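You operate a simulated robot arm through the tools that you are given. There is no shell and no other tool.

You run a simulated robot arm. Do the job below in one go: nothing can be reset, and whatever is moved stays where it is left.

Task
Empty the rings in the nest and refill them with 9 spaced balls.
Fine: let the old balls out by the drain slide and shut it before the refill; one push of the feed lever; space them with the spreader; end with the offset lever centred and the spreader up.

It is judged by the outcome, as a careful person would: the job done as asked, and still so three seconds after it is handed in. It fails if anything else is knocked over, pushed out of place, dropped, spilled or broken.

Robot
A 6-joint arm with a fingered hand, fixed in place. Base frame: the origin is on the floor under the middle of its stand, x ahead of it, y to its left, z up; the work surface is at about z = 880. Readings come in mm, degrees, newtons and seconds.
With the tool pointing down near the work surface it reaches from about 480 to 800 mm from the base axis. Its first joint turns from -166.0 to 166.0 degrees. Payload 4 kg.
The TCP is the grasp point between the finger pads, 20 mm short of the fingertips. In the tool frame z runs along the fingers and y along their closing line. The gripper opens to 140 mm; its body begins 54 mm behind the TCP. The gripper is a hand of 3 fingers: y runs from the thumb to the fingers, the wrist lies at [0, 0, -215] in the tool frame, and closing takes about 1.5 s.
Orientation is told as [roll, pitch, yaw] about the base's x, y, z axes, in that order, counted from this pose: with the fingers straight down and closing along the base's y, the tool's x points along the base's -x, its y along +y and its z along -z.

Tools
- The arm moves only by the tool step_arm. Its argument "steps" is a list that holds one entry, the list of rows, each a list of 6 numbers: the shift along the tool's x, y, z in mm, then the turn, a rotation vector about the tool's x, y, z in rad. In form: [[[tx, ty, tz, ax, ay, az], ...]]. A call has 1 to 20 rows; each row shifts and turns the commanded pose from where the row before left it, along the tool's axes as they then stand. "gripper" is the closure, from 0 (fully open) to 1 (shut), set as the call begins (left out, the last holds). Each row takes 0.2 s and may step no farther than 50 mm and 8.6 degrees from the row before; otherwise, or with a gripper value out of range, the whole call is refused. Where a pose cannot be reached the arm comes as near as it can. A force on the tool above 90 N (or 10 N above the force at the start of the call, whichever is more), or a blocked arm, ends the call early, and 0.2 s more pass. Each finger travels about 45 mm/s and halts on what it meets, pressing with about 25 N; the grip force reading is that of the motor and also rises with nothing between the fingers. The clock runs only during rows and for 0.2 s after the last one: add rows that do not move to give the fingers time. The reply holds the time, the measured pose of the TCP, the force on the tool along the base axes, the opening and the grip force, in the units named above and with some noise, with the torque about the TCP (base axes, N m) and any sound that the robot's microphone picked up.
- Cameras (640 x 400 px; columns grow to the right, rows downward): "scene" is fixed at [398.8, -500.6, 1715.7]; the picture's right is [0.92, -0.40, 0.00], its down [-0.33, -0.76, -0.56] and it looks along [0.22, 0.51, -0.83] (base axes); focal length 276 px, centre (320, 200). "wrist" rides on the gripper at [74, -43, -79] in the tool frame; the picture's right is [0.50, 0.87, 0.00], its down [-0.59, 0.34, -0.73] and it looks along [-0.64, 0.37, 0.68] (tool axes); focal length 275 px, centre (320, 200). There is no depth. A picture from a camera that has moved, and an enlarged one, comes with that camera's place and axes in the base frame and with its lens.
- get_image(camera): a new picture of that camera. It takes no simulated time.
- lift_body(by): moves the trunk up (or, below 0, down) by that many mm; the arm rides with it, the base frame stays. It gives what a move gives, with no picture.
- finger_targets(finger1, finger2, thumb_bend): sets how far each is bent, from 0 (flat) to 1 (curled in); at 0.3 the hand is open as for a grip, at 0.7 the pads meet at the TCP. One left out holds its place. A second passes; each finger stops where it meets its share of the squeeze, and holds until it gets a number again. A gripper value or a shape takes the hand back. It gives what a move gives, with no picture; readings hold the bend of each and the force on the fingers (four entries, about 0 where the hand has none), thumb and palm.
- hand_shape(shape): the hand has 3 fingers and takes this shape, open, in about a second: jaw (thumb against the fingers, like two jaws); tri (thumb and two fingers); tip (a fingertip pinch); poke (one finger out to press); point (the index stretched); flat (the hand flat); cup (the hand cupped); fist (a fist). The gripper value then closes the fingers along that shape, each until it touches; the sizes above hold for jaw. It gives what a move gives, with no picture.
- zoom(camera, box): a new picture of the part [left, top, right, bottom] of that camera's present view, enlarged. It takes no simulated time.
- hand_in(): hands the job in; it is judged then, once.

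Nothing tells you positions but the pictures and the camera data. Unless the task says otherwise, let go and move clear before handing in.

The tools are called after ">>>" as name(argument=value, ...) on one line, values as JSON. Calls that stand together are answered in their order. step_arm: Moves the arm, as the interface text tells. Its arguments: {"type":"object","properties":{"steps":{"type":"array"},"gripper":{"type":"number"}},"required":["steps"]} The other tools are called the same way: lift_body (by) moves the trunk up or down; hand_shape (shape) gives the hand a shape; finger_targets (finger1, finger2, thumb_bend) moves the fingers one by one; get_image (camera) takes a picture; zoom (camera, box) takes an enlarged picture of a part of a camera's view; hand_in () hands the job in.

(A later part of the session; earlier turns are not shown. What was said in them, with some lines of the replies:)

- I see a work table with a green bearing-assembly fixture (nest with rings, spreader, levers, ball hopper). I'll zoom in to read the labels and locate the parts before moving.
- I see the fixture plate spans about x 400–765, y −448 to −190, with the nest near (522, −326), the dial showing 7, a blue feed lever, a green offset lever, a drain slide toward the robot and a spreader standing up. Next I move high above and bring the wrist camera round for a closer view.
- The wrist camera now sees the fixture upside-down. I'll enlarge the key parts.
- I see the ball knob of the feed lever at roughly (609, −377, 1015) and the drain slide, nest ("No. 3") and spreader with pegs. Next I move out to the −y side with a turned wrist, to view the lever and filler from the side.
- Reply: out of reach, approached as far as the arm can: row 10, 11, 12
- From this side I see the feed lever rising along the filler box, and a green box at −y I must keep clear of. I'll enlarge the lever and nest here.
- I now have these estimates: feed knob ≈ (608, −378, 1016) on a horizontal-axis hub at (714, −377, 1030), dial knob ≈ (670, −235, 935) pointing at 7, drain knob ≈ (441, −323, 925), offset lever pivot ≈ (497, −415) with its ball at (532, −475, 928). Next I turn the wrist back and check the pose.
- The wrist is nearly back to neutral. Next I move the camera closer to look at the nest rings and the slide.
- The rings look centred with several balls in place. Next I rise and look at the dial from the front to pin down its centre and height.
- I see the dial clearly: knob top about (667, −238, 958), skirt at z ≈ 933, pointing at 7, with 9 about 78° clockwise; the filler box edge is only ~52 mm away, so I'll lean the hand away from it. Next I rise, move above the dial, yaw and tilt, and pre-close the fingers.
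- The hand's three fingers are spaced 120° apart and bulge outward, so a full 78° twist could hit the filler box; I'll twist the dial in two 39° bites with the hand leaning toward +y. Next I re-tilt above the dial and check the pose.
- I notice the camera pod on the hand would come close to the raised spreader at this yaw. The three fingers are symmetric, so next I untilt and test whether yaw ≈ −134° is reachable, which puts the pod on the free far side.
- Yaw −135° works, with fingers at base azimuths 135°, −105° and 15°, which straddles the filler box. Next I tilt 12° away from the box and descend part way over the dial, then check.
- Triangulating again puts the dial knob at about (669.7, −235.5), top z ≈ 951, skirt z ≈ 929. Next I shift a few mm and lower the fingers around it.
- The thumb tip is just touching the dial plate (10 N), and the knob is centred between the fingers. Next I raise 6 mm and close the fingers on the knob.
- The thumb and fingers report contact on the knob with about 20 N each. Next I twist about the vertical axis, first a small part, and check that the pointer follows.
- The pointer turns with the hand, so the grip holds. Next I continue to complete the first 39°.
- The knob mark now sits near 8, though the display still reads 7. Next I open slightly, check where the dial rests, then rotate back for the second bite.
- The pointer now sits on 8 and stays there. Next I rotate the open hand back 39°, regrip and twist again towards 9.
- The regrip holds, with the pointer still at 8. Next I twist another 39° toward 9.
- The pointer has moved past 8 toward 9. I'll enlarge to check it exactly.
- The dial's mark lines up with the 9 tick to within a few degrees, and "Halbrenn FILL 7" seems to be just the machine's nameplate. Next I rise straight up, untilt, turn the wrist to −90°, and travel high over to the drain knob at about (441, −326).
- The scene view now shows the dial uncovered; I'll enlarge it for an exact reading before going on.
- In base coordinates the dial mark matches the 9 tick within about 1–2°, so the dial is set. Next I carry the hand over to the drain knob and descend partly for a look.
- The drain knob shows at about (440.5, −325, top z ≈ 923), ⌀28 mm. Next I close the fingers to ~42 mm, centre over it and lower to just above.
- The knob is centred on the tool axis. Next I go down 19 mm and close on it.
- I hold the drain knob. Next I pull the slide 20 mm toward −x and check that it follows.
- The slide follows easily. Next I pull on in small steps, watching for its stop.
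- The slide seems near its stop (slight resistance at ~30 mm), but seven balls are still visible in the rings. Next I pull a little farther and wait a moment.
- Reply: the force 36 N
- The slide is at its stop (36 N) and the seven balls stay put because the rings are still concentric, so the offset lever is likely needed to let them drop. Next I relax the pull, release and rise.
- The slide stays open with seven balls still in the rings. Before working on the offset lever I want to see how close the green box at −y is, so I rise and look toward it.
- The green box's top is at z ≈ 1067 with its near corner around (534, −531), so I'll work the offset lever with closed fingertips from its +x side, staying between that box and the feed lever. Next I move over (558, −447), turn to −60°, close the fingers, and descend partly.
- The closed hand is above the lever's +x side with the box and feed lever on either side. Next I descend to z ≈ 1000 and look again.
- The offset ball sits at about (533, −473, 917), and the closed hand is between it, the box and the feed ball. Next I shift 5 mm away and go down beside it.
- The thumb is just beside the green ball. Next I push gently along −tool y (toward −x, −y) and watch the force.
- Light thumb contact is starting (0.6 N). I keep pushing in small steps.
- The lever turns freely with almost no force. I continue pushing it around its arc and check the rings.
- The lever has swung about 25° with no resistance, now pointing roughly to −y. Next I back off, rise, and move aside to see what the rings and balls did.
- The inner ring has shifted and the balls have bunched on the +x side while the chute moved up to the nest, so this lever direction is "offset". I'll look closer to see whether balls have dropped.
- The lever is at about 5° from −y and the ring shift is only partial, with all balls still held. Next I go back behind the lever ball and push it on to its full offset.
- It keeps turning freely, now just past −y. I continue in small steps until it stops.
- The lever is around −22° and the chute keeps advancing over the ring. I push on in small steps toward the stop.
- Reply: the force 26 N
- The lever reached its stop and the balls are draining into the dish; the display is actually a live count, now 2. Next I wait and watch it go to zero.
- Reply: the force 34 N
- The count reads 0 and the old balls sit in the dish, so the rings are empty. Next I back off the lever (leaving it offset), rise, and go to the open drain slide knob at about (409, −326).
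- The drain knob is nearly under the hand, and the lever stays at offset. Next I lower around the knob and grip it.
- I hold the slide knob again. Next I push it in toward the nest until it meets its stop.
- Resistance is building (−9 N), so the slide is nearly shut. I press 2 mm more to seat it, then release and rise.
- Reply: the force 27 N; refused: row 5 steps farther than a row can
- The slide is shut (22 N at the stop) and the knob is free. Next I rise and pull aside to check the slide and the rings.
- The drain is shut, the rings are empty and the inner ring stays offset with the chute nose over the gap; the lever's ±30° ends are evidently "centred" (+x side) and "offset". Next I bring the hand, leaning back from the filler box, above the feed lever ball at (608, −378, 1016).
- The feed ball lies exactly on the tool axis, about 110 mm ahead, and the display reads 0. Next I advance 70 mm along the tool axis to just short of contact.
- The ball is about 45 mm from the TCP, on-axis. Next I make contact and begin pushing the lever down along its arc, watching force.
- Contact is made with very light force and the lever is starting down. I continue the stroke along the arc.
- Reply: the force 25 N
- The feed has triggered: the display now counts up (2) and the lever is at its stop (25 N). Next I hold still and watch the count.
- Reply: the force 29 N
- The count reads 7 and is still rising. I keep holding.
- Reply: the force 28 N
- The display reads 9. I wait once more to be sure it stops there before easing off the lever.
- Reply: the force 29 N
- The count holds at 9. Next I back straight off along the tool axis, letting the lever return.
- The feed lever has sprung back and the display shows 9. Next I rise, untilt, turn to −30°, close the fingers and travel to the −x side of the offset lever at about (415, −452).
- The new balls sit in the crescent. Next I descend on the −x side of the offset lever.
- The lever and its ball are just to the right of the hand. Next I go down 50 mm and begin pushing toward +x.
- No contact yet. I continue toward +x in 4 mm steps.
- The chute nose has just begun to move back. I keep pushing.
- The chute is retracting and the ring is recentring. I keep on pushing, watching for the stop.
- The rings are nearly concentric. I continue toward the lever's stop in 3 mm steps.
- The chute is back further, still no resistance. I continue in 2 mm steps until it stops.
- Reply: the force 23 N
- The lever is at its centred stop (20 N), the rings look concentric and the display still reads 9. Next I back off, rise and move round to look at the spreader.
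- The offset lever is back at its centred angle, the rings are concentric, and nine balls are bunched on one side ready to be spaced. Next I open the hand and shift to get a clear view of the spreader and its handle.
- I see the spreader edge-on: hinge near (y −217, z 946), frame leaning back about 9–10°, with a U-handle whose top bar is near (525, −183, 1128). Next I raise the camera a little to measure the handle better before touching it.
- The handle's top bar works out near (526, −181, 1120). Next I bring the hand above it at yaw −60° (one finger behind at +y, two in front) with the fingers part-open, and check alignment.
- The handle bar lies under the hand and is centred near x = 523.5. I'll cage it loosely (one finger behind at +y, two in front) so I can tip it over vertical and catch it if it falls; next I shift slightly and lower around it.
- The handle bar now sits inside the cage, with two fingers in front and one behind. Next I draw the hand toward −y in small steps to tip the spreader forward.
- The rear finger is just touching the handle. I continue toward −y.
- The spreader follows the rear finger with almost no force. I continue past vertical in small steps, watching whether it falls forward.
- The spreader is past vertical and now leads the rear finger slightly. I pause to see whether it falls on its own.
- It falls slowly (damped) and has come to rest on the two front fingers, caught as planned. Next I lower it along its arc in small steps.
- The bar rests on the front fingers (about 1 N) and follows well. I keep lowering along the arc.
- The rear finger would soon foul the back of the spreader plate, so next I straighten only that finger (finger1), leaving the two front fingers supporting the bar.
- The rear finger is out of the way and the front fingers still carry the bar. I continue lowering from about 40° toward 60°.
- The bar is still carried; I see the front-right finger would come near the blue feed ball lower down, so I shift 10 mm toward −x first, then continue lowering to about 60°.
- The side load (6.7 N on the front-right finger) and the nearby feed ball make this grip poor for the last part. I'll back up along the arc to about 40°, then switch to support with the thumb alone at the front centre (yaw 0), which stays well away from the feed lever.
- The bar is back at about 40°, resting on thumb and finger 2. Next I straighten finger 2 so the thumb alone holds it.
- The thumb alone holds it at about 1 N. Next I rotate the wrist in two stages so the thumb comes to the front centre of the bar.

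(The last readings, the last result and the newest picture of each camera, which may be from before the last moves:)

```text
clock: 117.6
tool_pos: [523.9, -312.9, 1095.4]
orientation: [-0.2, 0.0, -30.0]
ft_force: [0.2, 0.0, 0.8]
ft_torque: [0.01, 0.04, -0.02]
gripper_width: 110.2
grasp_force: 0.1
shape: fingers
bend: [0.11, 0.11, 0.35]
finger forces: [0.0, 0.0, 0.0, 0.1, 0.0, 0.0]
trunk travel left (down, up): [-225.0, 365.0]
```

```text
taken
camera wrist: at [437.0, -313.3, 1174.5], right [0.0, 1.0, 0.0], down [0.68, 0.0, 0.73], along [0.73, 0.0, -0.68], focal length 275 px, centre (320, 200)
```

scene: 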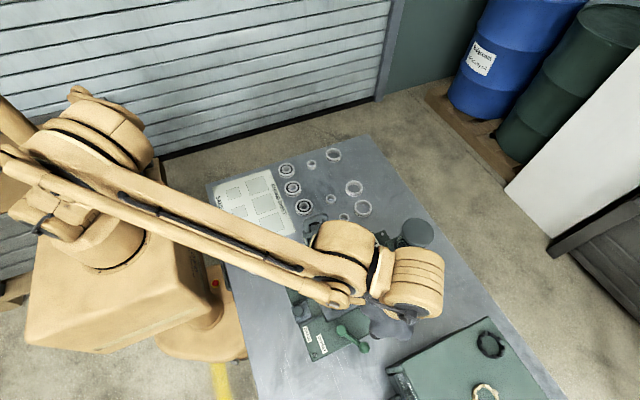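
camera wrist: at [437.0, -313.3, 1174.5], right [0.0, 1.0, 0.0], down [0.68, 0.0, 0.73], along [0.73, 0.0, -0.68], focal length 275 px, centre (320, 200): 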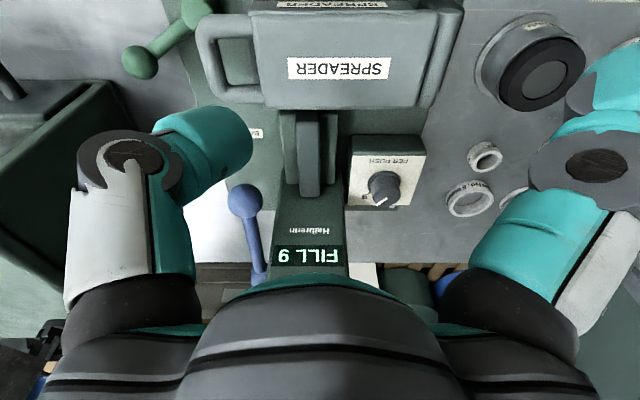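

The bar slipped off the thumb and the spreader has gone down by itself. I check where it came to rest.

>>> zoom(camera="scene", box=[280, 220, 420, 360])

>>> zoom(camera="wrist", box=[170, 0, 480, 200])

```text
2.86 times, centred on (350, 290) of scene
camera zoom: at [398.8, -500.6, 1715.7], right [0.92, -0.4, 0.0], down [-0.33, -0.76, -0.56], along [0.22, 0.51, -0.83], focal length 788 px, centre (234, -57)
```

zoom: 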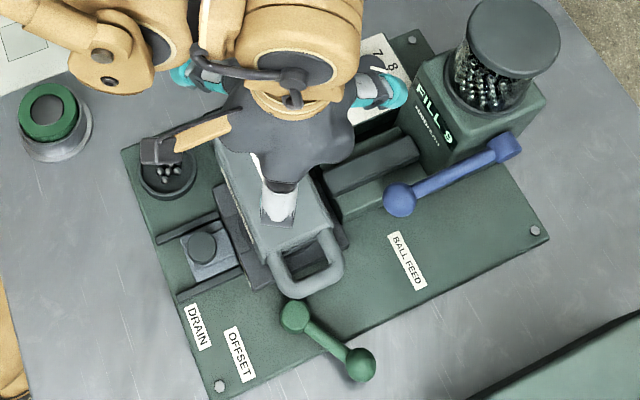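

```text
2.00 times, centred on (325, 100) of wrist
camera zoom: at [437.0, -313.3, 1174.5], right [0.0, 1.0, 0.0], down [0.68, 0.0, 0.73], along [0.73, 0.0, -0.68], focal length 551 px, centre (310, 400)
```

zoom: 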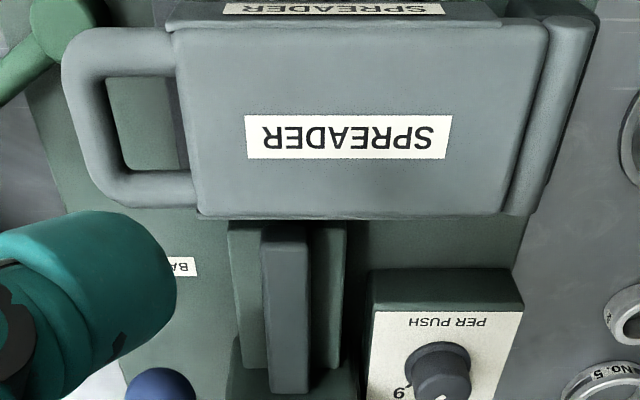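

The spreader now lies flat over the nest, handle at about (523, −398, 951), with the count still 9 and nothing disturbed. Next I close the hand and press gently on top of the plate to make sure it is fully seated.

>>> step_arm(steps=[[[0, 0, -20, 0, 0, 0], [-7.5, -13, 0, 0, 0, 0], [0, 0, 0, 0, 0, 0], [0, 0, 0, 0, 0, 0], [0, 0, 0, 0, 0, 0], [0, 0, 0, 0, 0, 0], [0, 0, 0, 0, 0, 0], [0, 0, 0, 0, 0, 0], [0, 0, 0, 0, 0, 0]]], gripper=1)

>>> step_arm(steps=[[[0, 0, 40, 0, 0, 0], [0, 0, 40, 0, 0, 0], [0, 0, 20, 0, 0, 0], [0, 0, 0, 0, 0, 0]]])

>>> get_image(camera="wrist")

>>> zoom(camera="scene", box=[280, 220, 420, 360])

```text
clock: 119.6
tool_pos: [523.1, -327.1, 1115.3]
orientation: [-0.2, 0.2, -30.0]
ft_force: [-0.3, 0.4, 0.0]
ft_torque: [0.01, 0.0, -0.03]
gripper_width: 0.0
grasp_force: 24.8
shape: jaw
bend: [0.72, 0.72, 0.71]
finger forces: [0.0, 0.0, 0.0, 0.1, 0.1, 0.0]
trunk travel left (down, up): [-225.0, 365.0]
```

```text
clock: 120.6
tool_pos: [522.6, -328.5, 1015.2]
orientation: [-0.2, 0.1, -30.0]
ft_force: [-0.9, 0.7, 0.4]
ft_torque: [-0.01, 0.02, 0.01]
gripper_width: 0.1
grasp_force: 25.1
shape: jaw
bend: [0.72, 0.72, 0.71]
finger forces: [0.0, 0.0, 0.0, 0.0, 0.1, 0.1]
trunk travel left (down, up): [-225.0, 365.0]
```

```text
taken
camera wrist: at [435.9, -327.8, 1095.0], right [0.0, 1.0, 0.0], down [0.68, 0.0, 0.73], along [0.73, 0.0, -0.68], focal length 275 px, centre (320, 200)
```

wrist: 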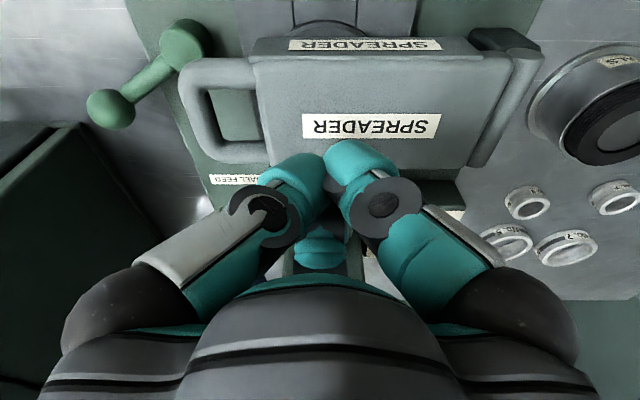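

```text
2.86 times, centred on (350, 290) of scene
camera zoom: at [398.8, -500.6, 1715.7], right [0.92, -0.4, 0.0], down [-0.33, -0.76, -0.56], along [0.22, 0.51, -0.83], focal length 788 px, centre (234, -57)
```

zoom: 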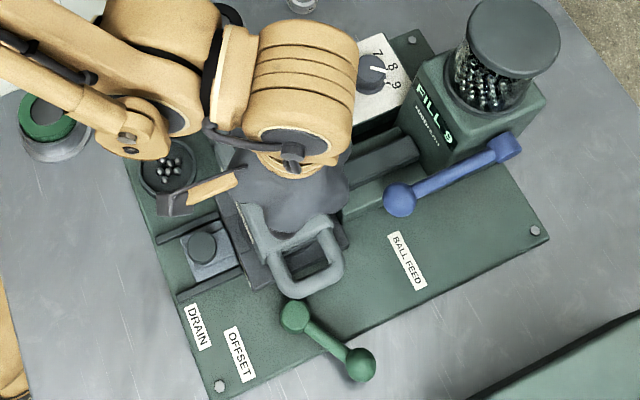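

The plate lies under the fingertips. Next I lower in small steps until it takes a light press.

>>> step_arm(steps=[[[0, 0, 4, 0, 0, 0], [0, 0, 4, 0, 0, 0], [0, 0, 4, 0, 0, 0], [0, 0, 4, 0, 0, 0], [0, 0, 4, 0, 0, 0]]])

>>> step_arm(steps=[[[0, 0, 3, 0, 0, 0], [0, 0, 3, 0, 0, 0]]])

```text
clock: 121.8
tool_pos: [523.5, -328.2, 996.6]
orientation: [-0.2, 0.0, -30.1]
ft_force: [-0.2, 0.3, 0.1]
ft_torque: [0.04, 0.01, -0.02]
gripper_width: 0.0
grasp_force: 25.1
shape: jaw
bend: [0.72, 0.72, 0.71]
finger forces: [0.0, 0.0, 0.1, 0.0, 0.0, 0.0]
trunk travel left (down, up): [-225.0, 365.0]
```

```text
clock: 122.4
tool_pos: [522.5, -327.4, 989.4]
orientation: [-0.2, 0.0, -30.0]
ft_force: [0.1, -0.8, -0.7]
ft_torque: [0.0, 0.0, 0.0]
gripper_width: 0.1
grasp_force: 25.5
shape: jaw
bend: [0.72, 0.72, 0.71]
finger forces: [0.0, 0.1, 0.0, 0.0, 0.0, 0.1]
trunk travel left (down, up): [-225.0, 365.0]
```

No contact yet; I keep lowering in 3 mm steps.

>>> step_arm(steps=[[[0, 0, 3, 0, 0, 0], [0, 0, 3, 0, 0, 0], [0, 0, 3, 0, 0, 0]]])

>>> get_image(camera="wrist")

```text
clock: 123.2
tool_pos: [522.8, -328.4, 980.7]
orientation: [-0.1, 0.1, -30.1]
ft_force: [-0.1, -0.4, 0.2]
ft_torque: [0.0, 0.0, 0.02]
gripper_width: 0.3
grasp_force: 25.1
shape: jaw
bend: [0.72, 0.72, 0.71]
finger forces: [0.0, 0.0, 0.1, 0.0, 0.1, 0.1]
trunk travel left (down, up): [-225.0, 365.0]
```

```text
taken
camera wrist: at [436.8, -328.0, 1059.9], right [0.0, 1.0, 0.0], down [0.68, 0.0, 0.73], along [0.73, 0.0, -0.68], focal length 275 px, centre (320, 200)
```

wrist: 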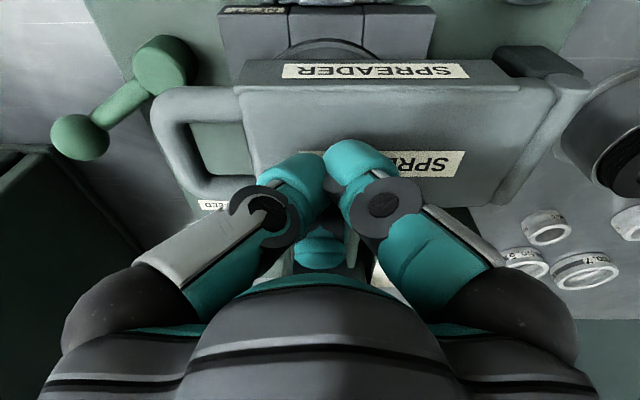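

The tips are closing on the plate but not touching yet. I continue carefully.

>>> step_arm(steps=[[[0, 0, 2.5, 0, 0, 0], [0, 0, 2.5, 0, 0, 0], [0, 0, 2.5, 0, 0, 0]]])

>>> step_arm(steps=[[[0, 0, 2, 0, 0, 0], [0, 0, 2, 0, 0, 0]]])

```text
clock: 124.0
tool_pos: [523.1, -328.6, 976.4]
orientation: [-0.1, -0.1, -30.1]
ft_force: [13.2, -6.3, 47.3]
ft_torque: [0.18, -0.5, -0.22]
gripper_width: 0.1
grasp_force: 24.7
shape: jaw
bend: [0.72, 0.69, 0.71]
finger forces: [0.1, 0.0, 0.1, 0.0, 0.0, 0.1]
trunk travel left (down, up): [-225.0, 365.0]
```

```text
clock: 124.5
tool_pos: [521.8, -328.2, 975.5]
orientation: [-0.1, -0.4, -30.0]
ft_force: [7.6, -3.1, 57.0]
ft_torque: [0.41, -0.22, -0.03]
gripper_width: 0.0
grasp_force: 25.3
shape: jaw
bend: [0.72, 0.71, 0.71]
finger forces: [0.0, 0.1, 0.0, 0.0, 0.0, 0.0]
trunk travel left (down, up): [-225.0, 365.0]
stopped in row 2: the force on the tool passed its limit at 96 N (the readings are from after the stop); the commanded pose is now the measured one
```

The plate is solidly seated (firm stop). I lift off immediately and check the display and surroundings.

>>> step_arm(steps=[[[0, 0, -10, 0, 0, 0], [0, 0, -20, 0, 0, 0], [0, 0, -40, 0, 0, 0], [0, 0, -45, 0, 0, 0]]])

>>> zoom(camera="scene", box=[280, 220, 420, 360])

>>> get_image(camera="wrist")

```text
clock: 125.5
tool_pos: [523.2, -326.7, 1086.2]
orientation: [-0.2, -0.1, -30.2]
ft_force: [-0.1, 1.0, 1.0]
ft_torque: [-0.02, 0.02, 0.03]
gripper_width: 0.1
grasp_force: 25.2
shape: jaw
bend: [0.69, 0.69, 0.71]
finger forces: [0.0, 0.0, 0.0, 0.0, 0.0, 0.0]
trunk travel left (down, up): [-225.0, 365.0]
```

```text
2.86 times, centred on (350, 290) of scene
camera zoom: at [398.8, -500.6, 1715.7], right [0.92, -0.4, 0.0], down [-0.33, -0.76, -0.56], along [0.22, 0.51, -0.83], focal length 788 px, centre (234, -57)
```

zoom: 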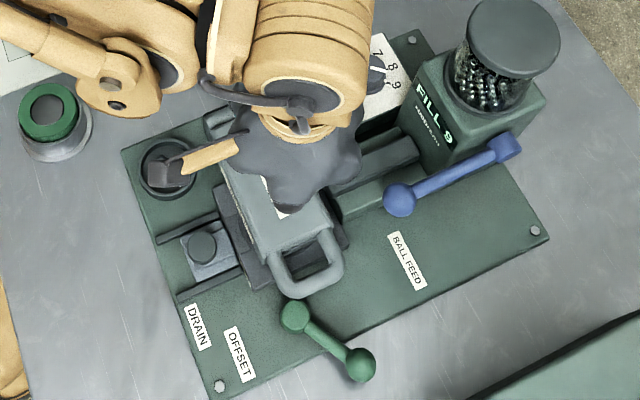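

```text
taken
camera wrist: at [436.7, -326.8, 1165.5], right [0.0, 1.0, 0.0], down [0.68, 0.0, 0.73], along [0.73, 0.0, -0.68], focal length 275 px, centre (320, 200)
```

wrist: 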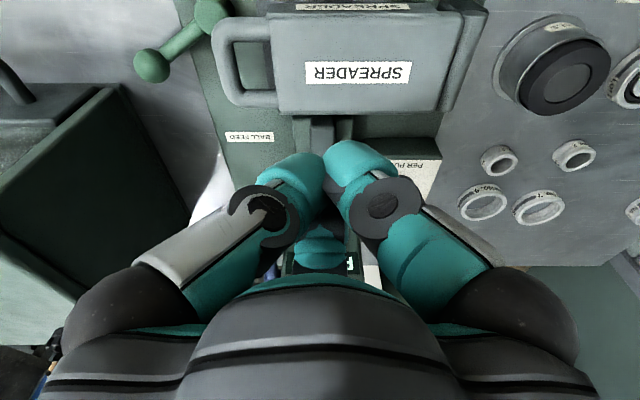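

The spreader is fully seated and the display still shows 9. To raise it again I'll hook the two front fingers under the handle bar with the hand leaning 25° toward −y, keeping finger 1 straight and clear; next I rise, turn to −60°, set the fingers and move over (523, −410).

>>> step_arm(steps=[[[0, 0, -40, 0, 0, 0], [0, 0, -30, 0, 0, 0], [0, 0, 0, 0, 0, 0.131], [0, 0, 0, 0, 0, 0.131], [0, 0, 0, 0, 0, 0.131], [0, 0, 0, 0, 0, 0.131], [-36.4, -20.8, 0, 0, 0, 0], [-36.4, -20.8, 0, 0, 0, 0], [0, 0, 0, 0, 0, 0]]], gripper=0.55)

>>> finger_targets(finger1=0.08)

>>> step_arm(steps=[[[0, 0, 0, -0.0727, 0.1259, 0], [0, 0, 0, -0.0727, 0.1259, 0], [0, 0, 0, -0.0727, 0.1259, 0], [0, 0, 0, 0, 0, 0]]])

>>> get_image(camera="wrist")

>>> get_image(camera="scene")

```text
clock: 127.5
tool_pos: [523.0, -413.3, 1156.7]
orientation: [-0.1, -0.2, -60.2]
ft_force: [1.1, 0.7, -0.1]
ft_torque: [-0.04, -0.01, -0.04]
gripper_width: 62.5
grasp_force: 0.0
shape: jaw
bend: [0.36, 0.36, 0.35]
finger forces: [0.0, 0.0, 0.1, 0.0, 0.0, 0.1]
trunk travel left (down, up): [-225.0, 365.0]
```

```text
clock: 128.5
tool_pos: [524.0, -412.8, 1156.8]
orientation: [0.0, 0.0, -60.3]
ft_force: [-0.2, 0.4, 0.5]
ft_torque: [0.0, 0.04, 0.04]
gripper_width: 109.7
grasp_force: 0.0
shape: fingers
bend: [0.09, 0.36, 0.35]
finger forces: [0.0, 0.1, 0.0, 0.1, 0.0, 0.1]
trunk travel left (down, up): [-225.0, 365.0]
```

```text
clock: 129.5
tool_pos: [524.3, -411.4, 1156.9]
orientation: [13.2, 21.4, -57.7]
ft_force: [-0.2, 0.4, 0.0]
ft_torque: [-0.01, 0.02, 0.03]
gripper_width: 109.7
grasp_force: 0.1
shape: fingers
bend: [0.09, 0.36, 0.35]
finger forces: [0.0, 0.1, 0.0, 0.0, 0.1, 0.1]
trunk travel left (down, up): [-225.0, 365.0]
```

```text
taken
camera wrist: at [448.9, -406.3, 1246.9], right [0.5, 0.78, 0.36], down [0.59, -0.62, 0.52], along [0.64, -0.05, -0.77], focal length 275 px, centre (320, 200)
```

wrist: 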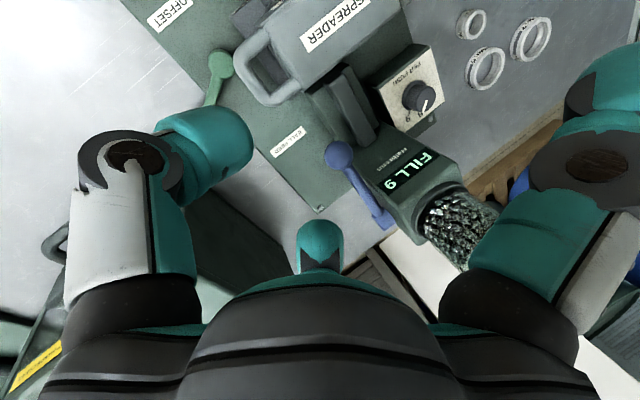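

```text
taken
```

scene: 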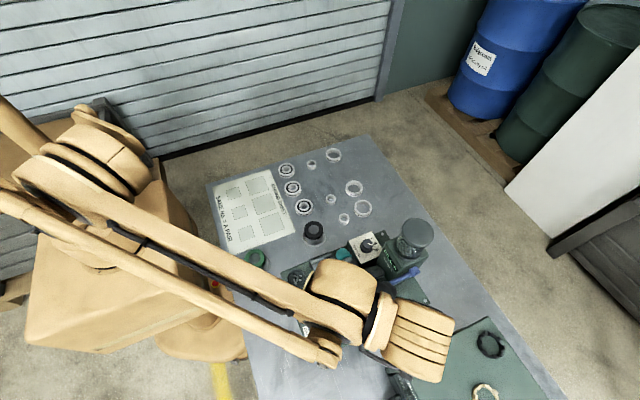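

The hand is tilted as planned and the handle lies ahead at about (520, −395, 951). Next I descend vertically in front of the bar, stopping at z ≈ 995 to check.

>>> step_arm(steps=[[[-14.8, -8.6, 36.7, 0, 0, 0], [-14.8, -8.6, 36.7, 0, 0, 0], [-14.8, -8.6, 36.7, 0, 0, 0], [-14.8, -8.6, 36.7, 0, 0, 0], [0, 0, 0, 0, 0, 0]]])

>>> get_image(camera="wrist")

>>> zoom(camera="scene", box=[290, 220, 450, 380])

```text
clock: 130.7
tool_pos: [523.3, -412.6, 995.0]
orientation: [13.0, 21.2, -57.7]
ft_force: [-0.8, -0.5, -0.1]
ft_torque: [0.01, 0.03, -0.02]
gripper_width: 109.7
grasp_force: 0.1
shape: fingers
bend: [0.09, 0.36, 0.35]
finger forces: [0.0, 0.1, 0.0, 0.0, 0.0, 0.1]
trunk travel left (down, up): [-225.0, 365.0]
```

```text
taken
camera wrist: at [447.8, -406.7, 1085.0], right [0.5, 0.78, 0.36], down [0.59, -0.62, 0.52], along [0.64, -0.05, -0.77], focal length 275 px, centre (320, 200)
```

wrist: 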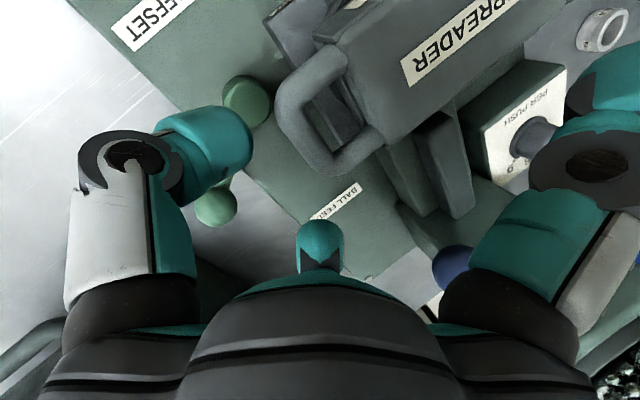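

```text
2.50 times, centred on (370, 300) of scene
camera zoom: at [398.8, -500.6, 1715.7], right [0.92, -0.4, 0.0], down [-0.33, -0.76, -0.56], along [0.22, 0.51, -0.83], focal length 690 px, centre (195, -50)
```

zoom: 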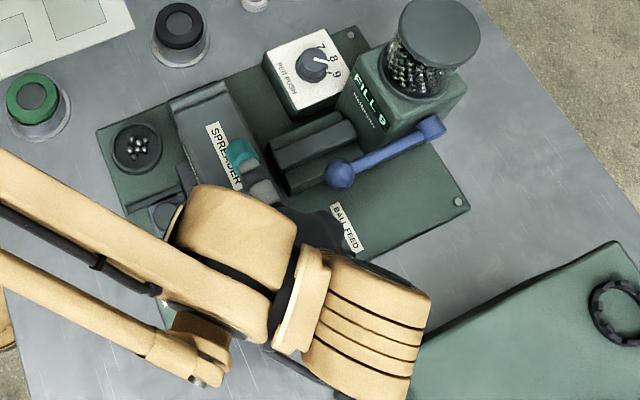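

The front fingers are in front of the bar and finger 1 is clear above the plate. Next I go down the remaining 35 mm.

>>> step_arm(steps=[[[-6.4, -3.7, 15.9, 0, 0, 0], [-6.4, -3.7, 15.9, 0, 0, 0], [0, 0, 0, 0, 0, 0]]])

>>> get_image(camera="wrist")

>>> zoom(camera="scene", box=[290, 220, 450, 380])

```text
clock: 131.5
tool_pos: [523.6, -412.1, 961.0]
orientation: [13.1, 21.4, -57.6]
ft_force: [-0.6, -0.2, 0.1]
ft_torque: [0.01, -0.02, -0.01]
gripper_width: 109.9
grasp_force: 0.1
shape: fingers
bend: [0.09, 0.36, 0.35]
finger forces: [0.0, 0.0, 0.0, 0.1, 0.1, 0.0]
trunk travel left (down, up): [-225.0, 365.0]
```

```text
taken
camera wrist: at [448.4, -407.2, 1050.0], right [0.5, 0.78, 0.36], down [0.59, -0.62, 0.52], along [0.64, -0.05, -0.77], focal length 275 px, centre (320, 200)
```

wrist: 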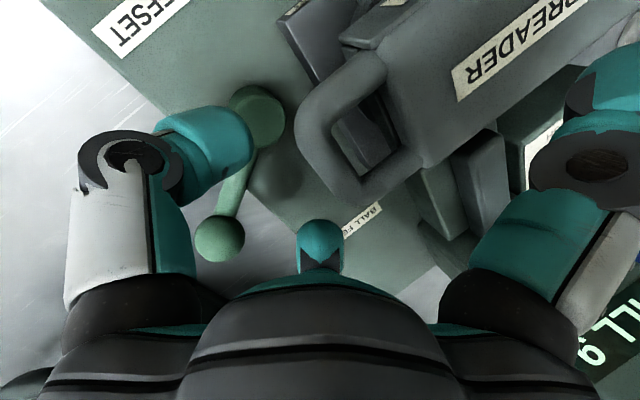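

```text
2.50 times, centred on (370, 300) of scene
camera zoom: at [398.8, -500.6, 1715.7], right [0.92, -0.4, 0.0], down [-0.33, -0.76, -0.56], along [0.22, 0.51, -0.83], focal length 690 px, centre (195, -50)
```

zoom: 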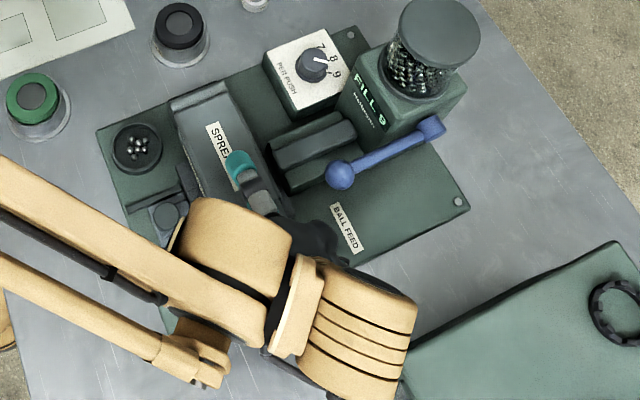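

Both front fingertips are in front of and below the bar. Next I slide toward +y to get them under it, watching forces.

>>> step_arm(steps=[[[3.9, 2.27, 2.1, 0, 0, 0], [3.9, 2.27, 2.1, 0, 0, 0], [3.9, 2.27, 2.1, 0, 0, 0]]])

>>> get_image(camera="wrist")

```text
clock: 132.3
tool_pos: [524.2, -396.8, 959.5]
orientation: [13.2, 21.3, -57.8]
ft_force: [0.1, -0.5, 1.1]
ft_torque: [-0.02, 0.01, -0.03]
gripper_width: 109.8
grasp_force: 0.0
shape: fingers
bend: [0.09, 0.36, 0.35]
finger forces: [0.0, 0.0, 0.1, 0.0, 0.0, 0.0]
trunk travel left (down, up): [-225.0, 365.0]
```

```text
taken
camera wrist: at [449.1, -391.7, 1049.5], right [0.5, 0.78, 0.36], down [0.59, -0.62, 0.52], along [0.64, -0.05, -0.77], focal length 275 px, centre (320, 200)
```

wrist: 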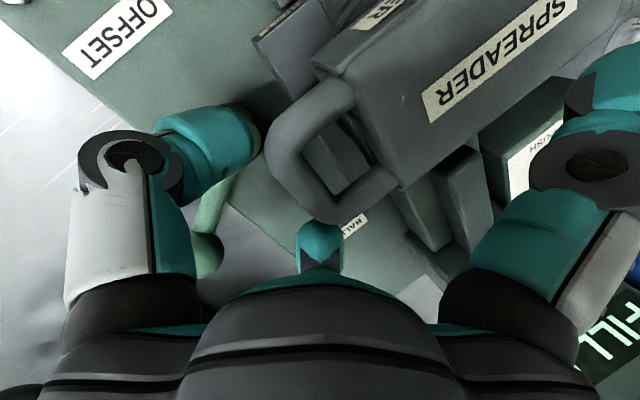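

The tips are slipping under the handle corners. Next I go 5 mm further and begin lifting gently.

>>> step_arm(steps=[[[3.9, 2.27, 2.1, 0, 0, 0], [1.46, 0.85, -3.6, 0, 0, 0], [1.46, 0.85, -3.6, 0, 0, 0]]])

>>> get_image(camera="wrist")

```text
clock: 133.1
tool_pos: [524.6, -392.8, 968.7]
orientation: [13.1, 21.4, -57.7]
ft_force: [0.0, 0.9, -0.5]
ft_torque: [0.0, -0.01, 0.02]
gripper_width: 109.9
grasp_force: 0.0
shape: fingers
bend: [0.09, 0.36, 0.35]
finger forces: [0.0, 0.1, 0.1, 0.0, 0.0, 0.1]
trunk travel left (down, up): [-225.0, 365.0]
```

```text
taken
camera wrist: at [449.0, -386.8, 1057.9], right [0.5, 0.78, 0.36], down [0.59, -0.62, 0.52], along [0.64, -0.05, -0.77], focal length 275 px, centre (320, 200)
```

wrist: 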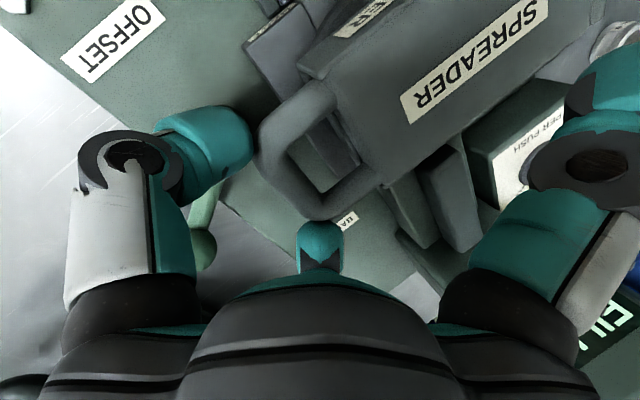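

No contact yet: the tips are still just in front of the rounded handle corners. Next I lower again and slide further toward +y until I feel the bar.

>>> step_arm(steps=[[[-1.6, -0.95, 4.1, 0, 0, 0], [-1.6, -0.95, 4.1, 0, 0, 0], [3.1, 1.8, 1.7, 0, 0, 0], [3.1, 1.8, 1.7, 0, 0, 0]]])

>>> get_image(camera="wrist")

```text
clock: 134.1
tool_pos: [524.6, -385.2, 959.1]
orientation: [13.0, 21.3, -57.8]
ft_force: [-0.3, -6.9, -1.0]
ft_torque: [-0.09, -0.02, -0.03]
gripper_width: 110.7
grasp_force: 3.2
shape: fingers
bend: [0.09, 0.35, 0.34]
finger forces: [0.0, 2.6, 0.0, 0.0, 2.3, 0.0]
trunk travel left (down, up): [-225.0, 365.0]
```

```text
taken
camera wrist: at [448.7, -380.1, 1048.5], right [0.5, 0.78, 0.36], down [0.58, -0.62, 0.52], along [0.64, -0.05, -0.77], focal length 275 px, centre (320, 200)
```

wrist: 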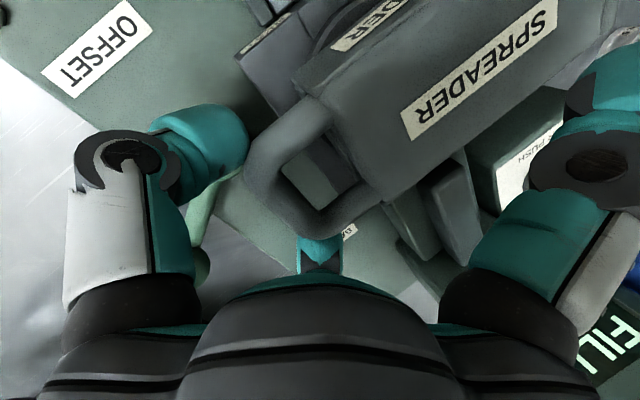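

Both front fingers now bear on the handle evenly. Next I lift a few mm and see whether it follows.

>>> step_arm(steps=[[[1.46, 0.85, -3.6, 0, 0, 0], [1.46, 0.85, -3.6, 0, 0, 0], [1.46, 0.85, -3.6, 0, 0, 0]]])

>>> get_image(camera="wrist")

```text
clock: 134.9
tool_pos: [522.3, -384.5, 971.1]
orientation: [13.1, 21.3, -57.6]
ft_force: [-1.2, -5.1, -2.1]
ft_torque: [-0.07, 0.0, -0.02]
gripper_width: 110.9
grasp_force: 2.2
shape: fingers
bend: [0.09, 0.35, 0.34]
finger forces: [0.1, 2.2, 0.1, 0.0, 2.4, 0.1]
trunk travel left (down, up): [-225.0, 365.0]
```

```text
taken
camera wrist: at [449.0, -379.5, 1060.8], right [0.5, 0.78, 0.36], down [0.59, -0.62, 0.52], along [0.64, -0.05, -0.77], focal length 275 px, centre (320, 200)
```

wrist: 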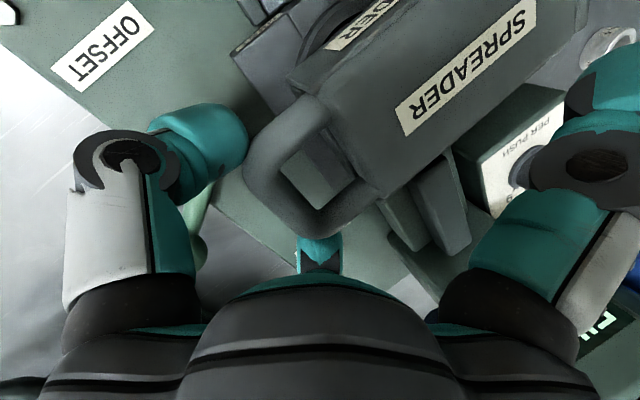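

The handle rises with the fingers (about 2 N each). Next I follow its arc upward.

>>> step_arm(steps=[[[5.22, 3.01, -8.6, 0, 0, 0], [5.22, 3.01, -8.6, 0, 0, 0], [5.22, 3.01, -8.6, 0, 0, 0], [6.45, 3.72, -7.45, 0, 0, 0], [6.45, 3.72, -7.45, 0, 0, 0], [6.45, 3.72, -7.45, 0, 0, 0]]])

>>> get_image(camera="wrist")

>>> zoom(camera="scene", box=[290, 200, 430, 340])

```text
clock: 136.3
tool_pos: [524.3, -367.2, 1032.9]
orientation: [13.1, 21.3, -57.7]
ft_force: [-0.9, -4.6, 1.4]
ft_torque: [-0.13, 0.03, -0.06]
gripper_width: 111.3
grasp_force: 3.6
shape: fingers
bend: [0.09, 0.35, 0.34]
finger forces: [0.0, 3.0, 0.0, 0.0, 2.5, 0.0]
trunk travel left (down, up): [-225.0, 365.0]
```

```text
taken
camera wrist: at [448.7, -362.6, 1121.8], right [0.5, 0.78, 0.36], down [0.59, -0.62, 0.52], along [0.64, -0.05, -0.77], focal length 275 px, centre (320, 200)
```

wrist: 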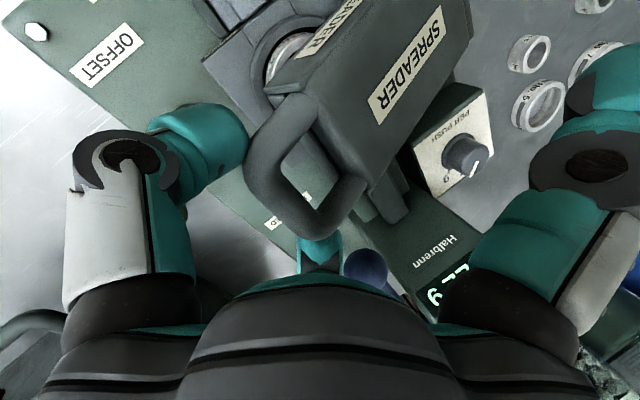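

```text
2.86 times, centred on (360, 270) of scene
camera zoom: at [398.8, -500.6, 1715.7], right [0.92, -0.4, 0.0], down [-0.33, -0.76, -0.56], along [0.22, 0.51, -0.83], focal length 788 px, centre (206, 0)
```

zoom: 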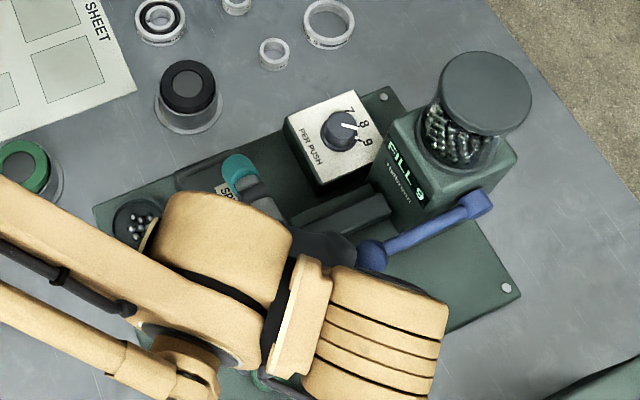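

The spreader is lifting cleanly and the hand clears the feed ball. I continue along the arc.

>>> step_arm(steps=[[[7.44, 4.29, -6.04, 0, 0, 0], [7.44, 4.29, -6.04, 0, 0, 0], [7.44, 4.29, -6.04, 0, 0, 0], [8.27, 4.77, -4.45, 0, 0, 0], [8.27, 4.77, -4.45, 0, 0, 0], [8.27, 4.77, -4.45, 0, 0, 0]]])

>>> get_image(camera="wrist")

```text
clock: 137.7
tool_pos: [525.1, -331.8, 1084.1]
orientation: [13.1, 21.3, -57.7]
ft_force: [-1.2, -1.8, 1.3]
ft_torque: [-0.08, -0.01, -0.05]
gripper_width: 111.3
grasp_force: 2.1
shape: fingers
bend: [0.09, 0.35, 0.34]
finger forces: [0.0, 2.4, 0.0, 0.0, 2.4, 0.0]
trunk travel left (down, up): [-225.0, 365.0]
```

```text
taken
camera wrist: at [449.0, -326.1, 1173.5], right [0.5, 0.78, 0.36], down [0.59, -0.62, 0.52], along [0.64, -0.05, -0.77], focal length 275 px, centre (320, 200)
```

wrist: 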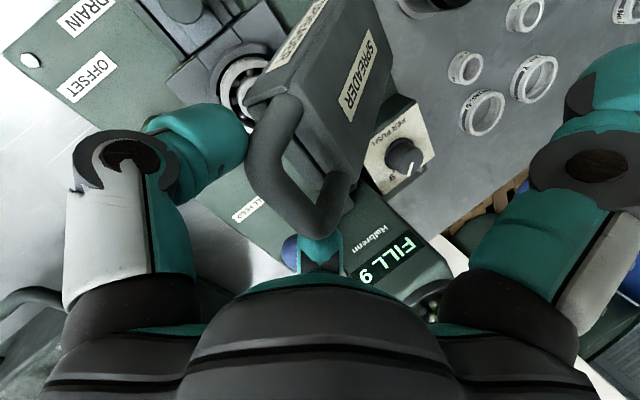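

It is near 45° now and still well supported. I continue raising.

>>> step_arm(steps=[[[8.8, 5.08, -2.72, 0, 0, 0], [8.8, 5.08, -2.72, 0, 0, 0], [8.8, 5.08, -2.72, 0, 0, 0], [9.06, 5.23, -0.9, 0, 0, 0], [9.06, 5.23, -0.9, 0, 0, 0], [9.06, 5.23, -0.9, 0, 0, 0]]])

>>> get_image(camera="wrist")

>>> zoom(camera="scene", box=[290, 180, 430, 320])

```text
clock: 139.1
tool_pos: [523.4, -280.0, 1120.3]
orientation: [13.1, 21.4, -57.7]
ft_force: [-0.7, -0.6, -0.3]
ft_torque: [-0.03, -0.05, -0.04]
gripper_width: 111.1
grasp_force: 1.7
shape: fingers
bend: [0.09, 0.35, 0.34]
finger forces: [0.0, 1.5, 0.0, 0.0, 1.6, 0.1]
trunk travel left (down, up): [-225.0, 365.0]
```

```text
taken
camera wrist: at [449.5, -273.9, 1208.6], right [0.5, 0.78, 0.36], down [0.59, -0.62, 0.52], along [0.64, -0.05, -0.77], focal length 275 px, centre (320, 200)
```

wrist: 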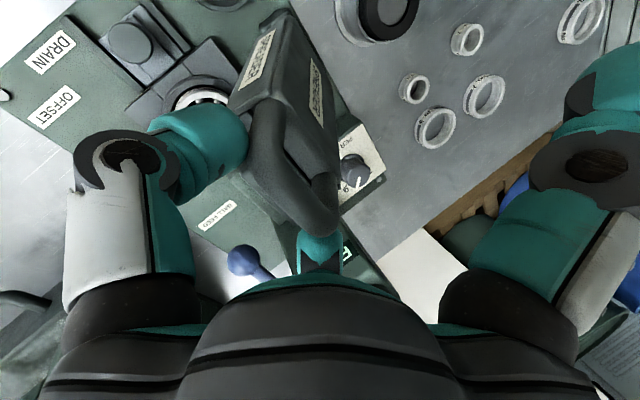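

```text
2.86 times, centred on (360, 250) of scene
camera zoom: at [398.8, -500.6, 1715.7], right [0.92, -0.4, 0.0], down [-0.33, -0.76, -0.56], along [0.22, 0.51, -0.83], focal length 788 px, centre (206, 57)
```

zoom: 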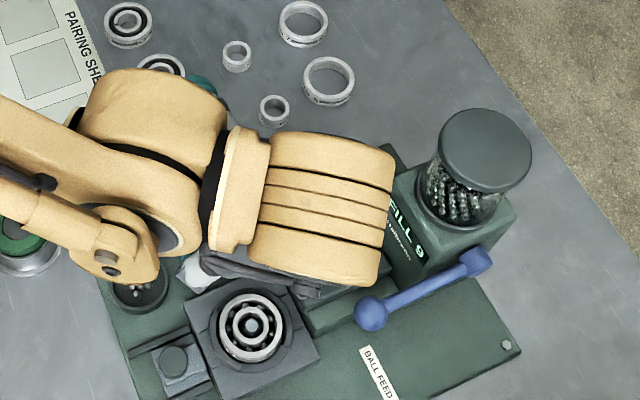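

The balls below now look evenly spread around the race. I keep raising the spreader past vertical.

>>> step_arm(steps=[[[9.09, 5.24, 0.92, 0, 0, 0], [9.09, 5.24, 0.92, 0, 0, 0], [9.09, 5.24, 0.92, 0, 0, 0], [8.78, 5.07, 2.7, 0, 0, 0], [8.78, 5.07, 2.7, 0, 0, 0], [8.78, 5.07, 2.7, 0, 0, 0]]])

>>> get_image(camera="wrist")

```text
clock: 140.5
tool_pos: [524.2, -218.8, 1135.0]
orientation: [13.1, 21.4, -57.7]
ft_force: [-1.0, -0.5, 0.7]
ft_torque: [-0.03, 0.01, -0.02]
gripper_width: 109.9
grasp_force: 0.0
shape: fingers
bend: [0.09, 0.36, 0.35]
finger forces: [0.0, 0.1, 0.1, 0.0, 0.0, 0.0]
trunk travel left (down, up): [-225.0, 365.0]
```

```text
taken
camera wrist: at [449.3, -213.2, 1224.6], right [0.5, 0.78, 0.36], down [0.59, -0.62, 0.52], along [0.64, -0.05, -0.77], focal length 275 px, centre (320, 200)
```

wrist: 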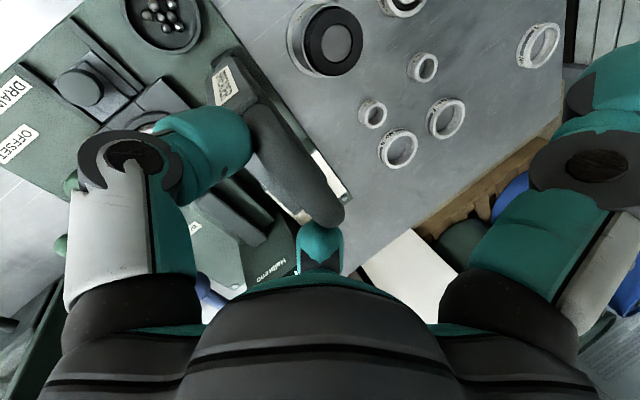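

It's almost vertical. I push on so it leans back onto its rest.

>>> step_arm(steps=[[[8.3, 4.8, 4.6, 0, 0, 0], [8.3, 4.8, 4.6, 0, 0, 0], [8.3, 4.8, 4.6, 0, 0, 0], [0, 0, 0, 0, 0, 0], [0, 0, 0, 0, 0, 0]]])

>>> get_image(camera="wrist")

>>> zoom(camera="scene", box=[280, 180, 420, 320])

```text
clock: 141.7
tool_pos: [523.5, -187.5, 1135.6]
orientation: [13.1, 21.3, -57.6]
ft_force: [-0.1, 0.0, 0.0]
ft_torque: [0.01, 0.0, -0.01]
gripper_width: 109.7
grasp_force: 0.1
shape: fingers
bend: [0.09, 0.36, 0.35]
finger forces: [0.1, 0.1, 0.0, 0.0, 0.1, 0.0]
trunk travel left (down, up): [-225.0, 365.0]
```

```text
taken
camera wrist: at [449.5, -181.5, 1224.2], right [0.5, 0.78, 0.36], down [0.59, -0.62, 0.52], along [0.64, -0.05, -0.77], focal length 275 px, centre (320, 200)
```

wrist: 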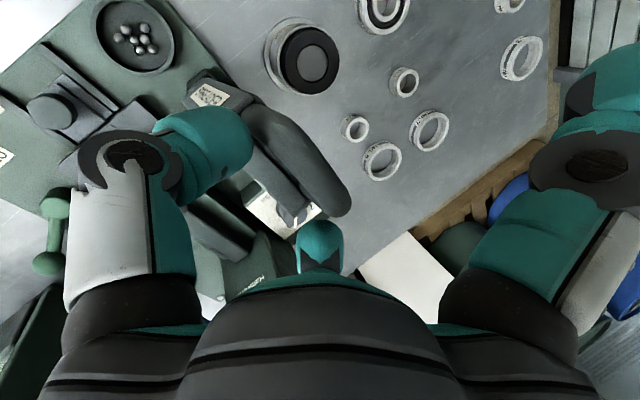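

```text
2.86 times, centred on (350, 250) of scene
camera zoom: at [398.8, -500.6, 1715.7], right [0.92, -0.4, 0.0], down [-0.33, -0.76, -0.56], along [0.22, 0.51, -0.83], focal length 788 px, centre (234, 57)
```

zoom: 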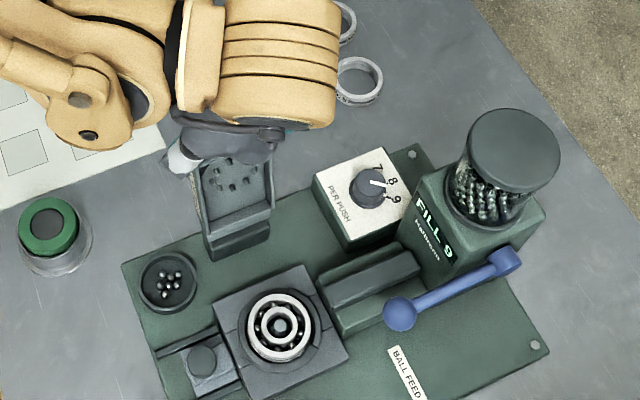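

The spreader leans back on its own rest again. Next I pull the fingers forward clear of the handle, then rise.

>>> step_arm(steps=[[[-9.8, -5.66, -5.3, 0, 0, 0], [-9.8, -5.66, -5.3, 0, 0, 0], [16.5, 9.5, -40.8, 0, 0, 0], [16.5, 9.5, -40.8, 0, 0, 0], [0, 0, 0, 0.0727, -0.1259, 0], [0, 0, 0, 0.0727, -0.1259, 0], [0, 0, 0, 0.0727, -0.1259, 0], [0, 0, 0, 0, 0, 0]]])

>>> get_image(camera="wrist")

>>> get_image(camera="scene")

>>> zoom(camera="scene", box=[310, 270, 370, 320])

```text
clock: 143.5
tool_pos: [524.7, -213.5, 1225.1]
orientation: [-0.2, -0.2, -60.2]
ft_force: [-0.6, 1.0, 0.1]
ft_torque: [-0.02, 0.04, 0.02]
gripper_width: 109.9
grasp_force: 0.1
shape: fingers
bend: [0.09, 0.36, 0.35]
finger forces: [0.1, 0.1, 0.0, 0.0, 0.0, 0.2]
trunk travel left (down, up): [-225.0, 365.0]
```

```text
taken
camera wrist: at [450.1, -169.6, 1303.9], right [0.5, 0.86, 0.0], down [0.59, -0.34, 0.74], along [0.64, -0.37, -0.68], focal length 275 px, centre (320, 200)
```

wrist: 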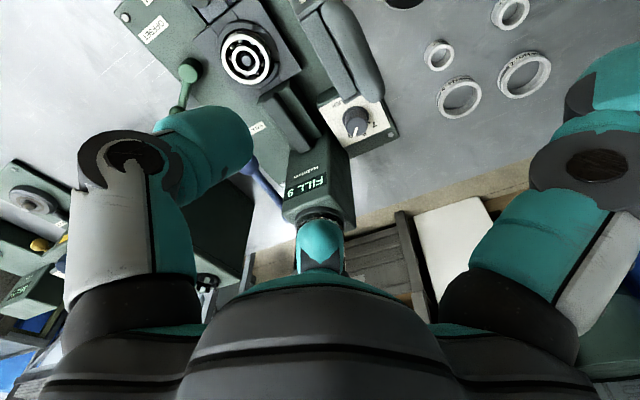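

```text
taken
```

scene: 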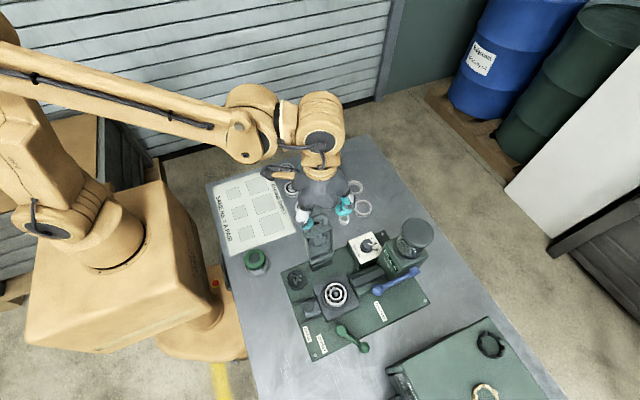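

```text
8.00 times, centred on (340, 295) of scene
camera zoom: at [398.8, -500.6, 1715.7], right [0.92, -0.4, 0.0], down [-0.33, -0.76, -0.56], along [0.22, 0.51, -0.83], focal length 2208 px, centre (160, -560)
```

zoom: 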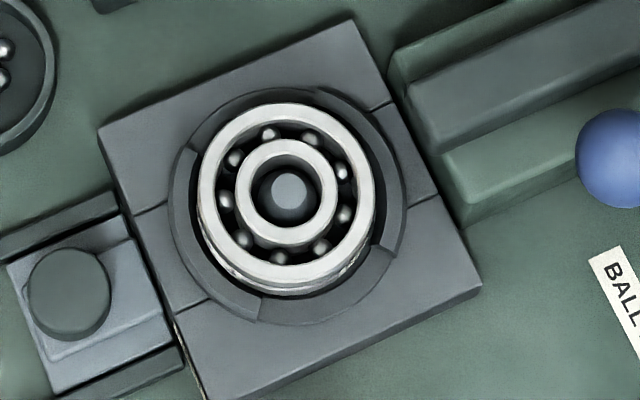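

All nine balls are evenly spaced, the display reads 9, and the spreader is up. Next I move the arm well clear and do a final check of every control.

>>> step_arm(steps=[[[0, 0, -40, 0, 0, 0], [0, 0, -40, 0, 0, 0], [0, 0, -40, 0, 0, 0], [36, 12, -20, 0, 0, 0], [36, 12, -10, 0, 0, 0], [36, 12, 0, 0, 0, 0], [20, 0, 0, 0, 0, 0], [0, 0, 0, 0, 0, 0]]], gripper=0)

>>> zoom(camera="scene", box=[270, 200, 450, 370])

>>> zoom(camera="scene", box=[280, 270, 380, 370])

>>> zoom(camera="scene", box=[340, 210, 440, 310])

```text
clock: 145.3
tool_pos: [492.2, -82.7, 1375.6]
orientation: [-0.1, -0.1, -60.2]
ft_force: [-0.8, 0.3, -0.3]
ft_torque: [-0.02, 0.02, 0.03]
gripper_width: 139.8
grasp_force: 0.0
shape: jaw
bend: [0.3, 0.3, 0.3]
finger forces: [0.1, 0.1, 0.0, 0.0, 0.1, 0.0]
trunk travel left (down, up): [-225.0, 365.0]
```

```text
2.35 times, centred on (360, 285) of scene
camera zoom: at [398.8, -500.6, 1715.7], right [0.92, -0.4, 0.0], down [-0.33, -0.76, -0.56], along [0.22, 0.51, -0.83], focal length 649 px, centre (226, 0)
```

zoom: 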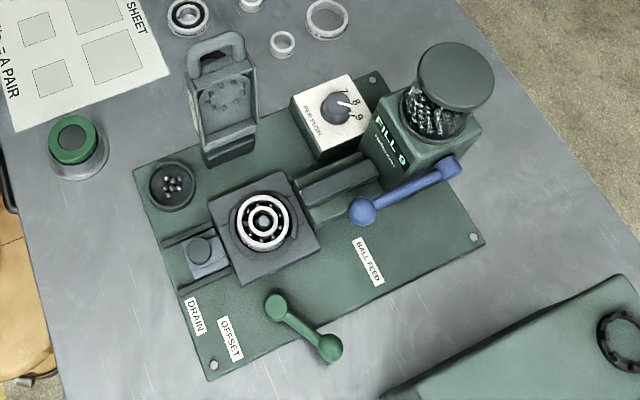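

```text
4.00 times, centred on (330, 320) of scene
camera zoom: at [398.8, -500.6, 1715.7], right [0.92, -0.4, 0.0], down [-0.33, -0.76, -0.56], along [0.22, 0.51, -0.83], focal length 1104 px, centre (280, -280)
```

zoom: 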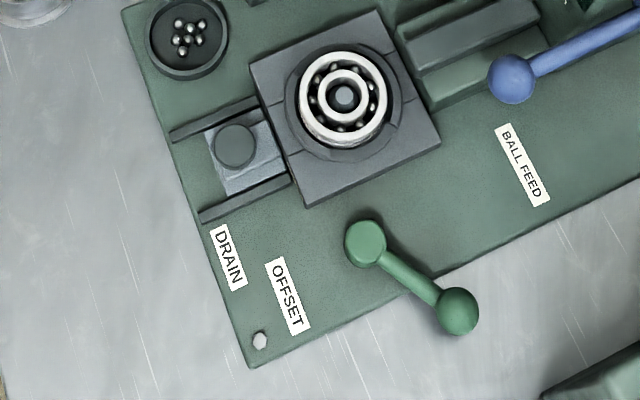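

```text
4.00 times, centred on (390, 260) of scene
camera zoom: at [398.8, -500.6, 1715.7], right [0.92, -0.4, 0.0], down [-0.33, -0.76, -0.56], along [0.22, 0.51, -0.83], focal length 1104 px, centre (40, -40)
```

zoom: 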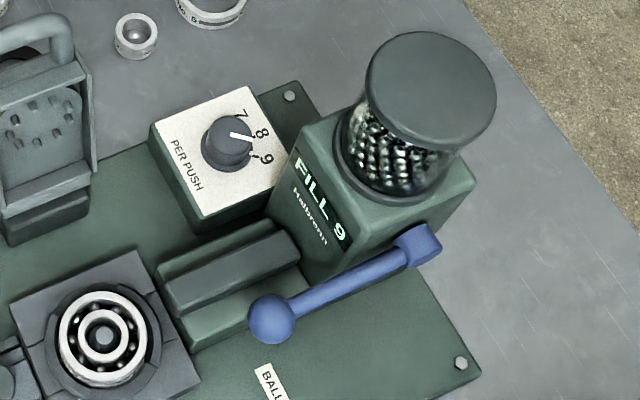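

The final view shows nine evenly spaced balls in the centred rings, seven old balls in the dish and the display at 9. The drain is shut, the feed lever is back at rest, the offset lever is centred and the spreader is up. The arm is open and clear, so I hand the job in.

>>> hand_in()

```text
The job is handed in.
```

The rings in the nest now hold 9 evenly spaced balls, and the job is handed in. The display reads FILL 9.

- **Old balls:** I drained all seven into the dish by the drain slide. They only dropped once the offset lever was moved across. I shut the slide before the refill.
- **Refill:** I set the dial to 9 and pushed the feed lever once. The count rose from 0 to 9 and stopped.
- **Spacing:** I centred the offset lever, lowered the spreader onto the nest and raised it again. I lost hold of it partway down, so it fell the last stretch onto the nest. When I then pressed it home, the force briefly reached 96 N before I lifted off. I saw no harm from either.
- **End state:** The offset lever is centred, the spreader is up, the drain is shut and the feed lever is back at rest. Nothing else on the table looked moved or spilled. The hand is open and clear of the fixture.
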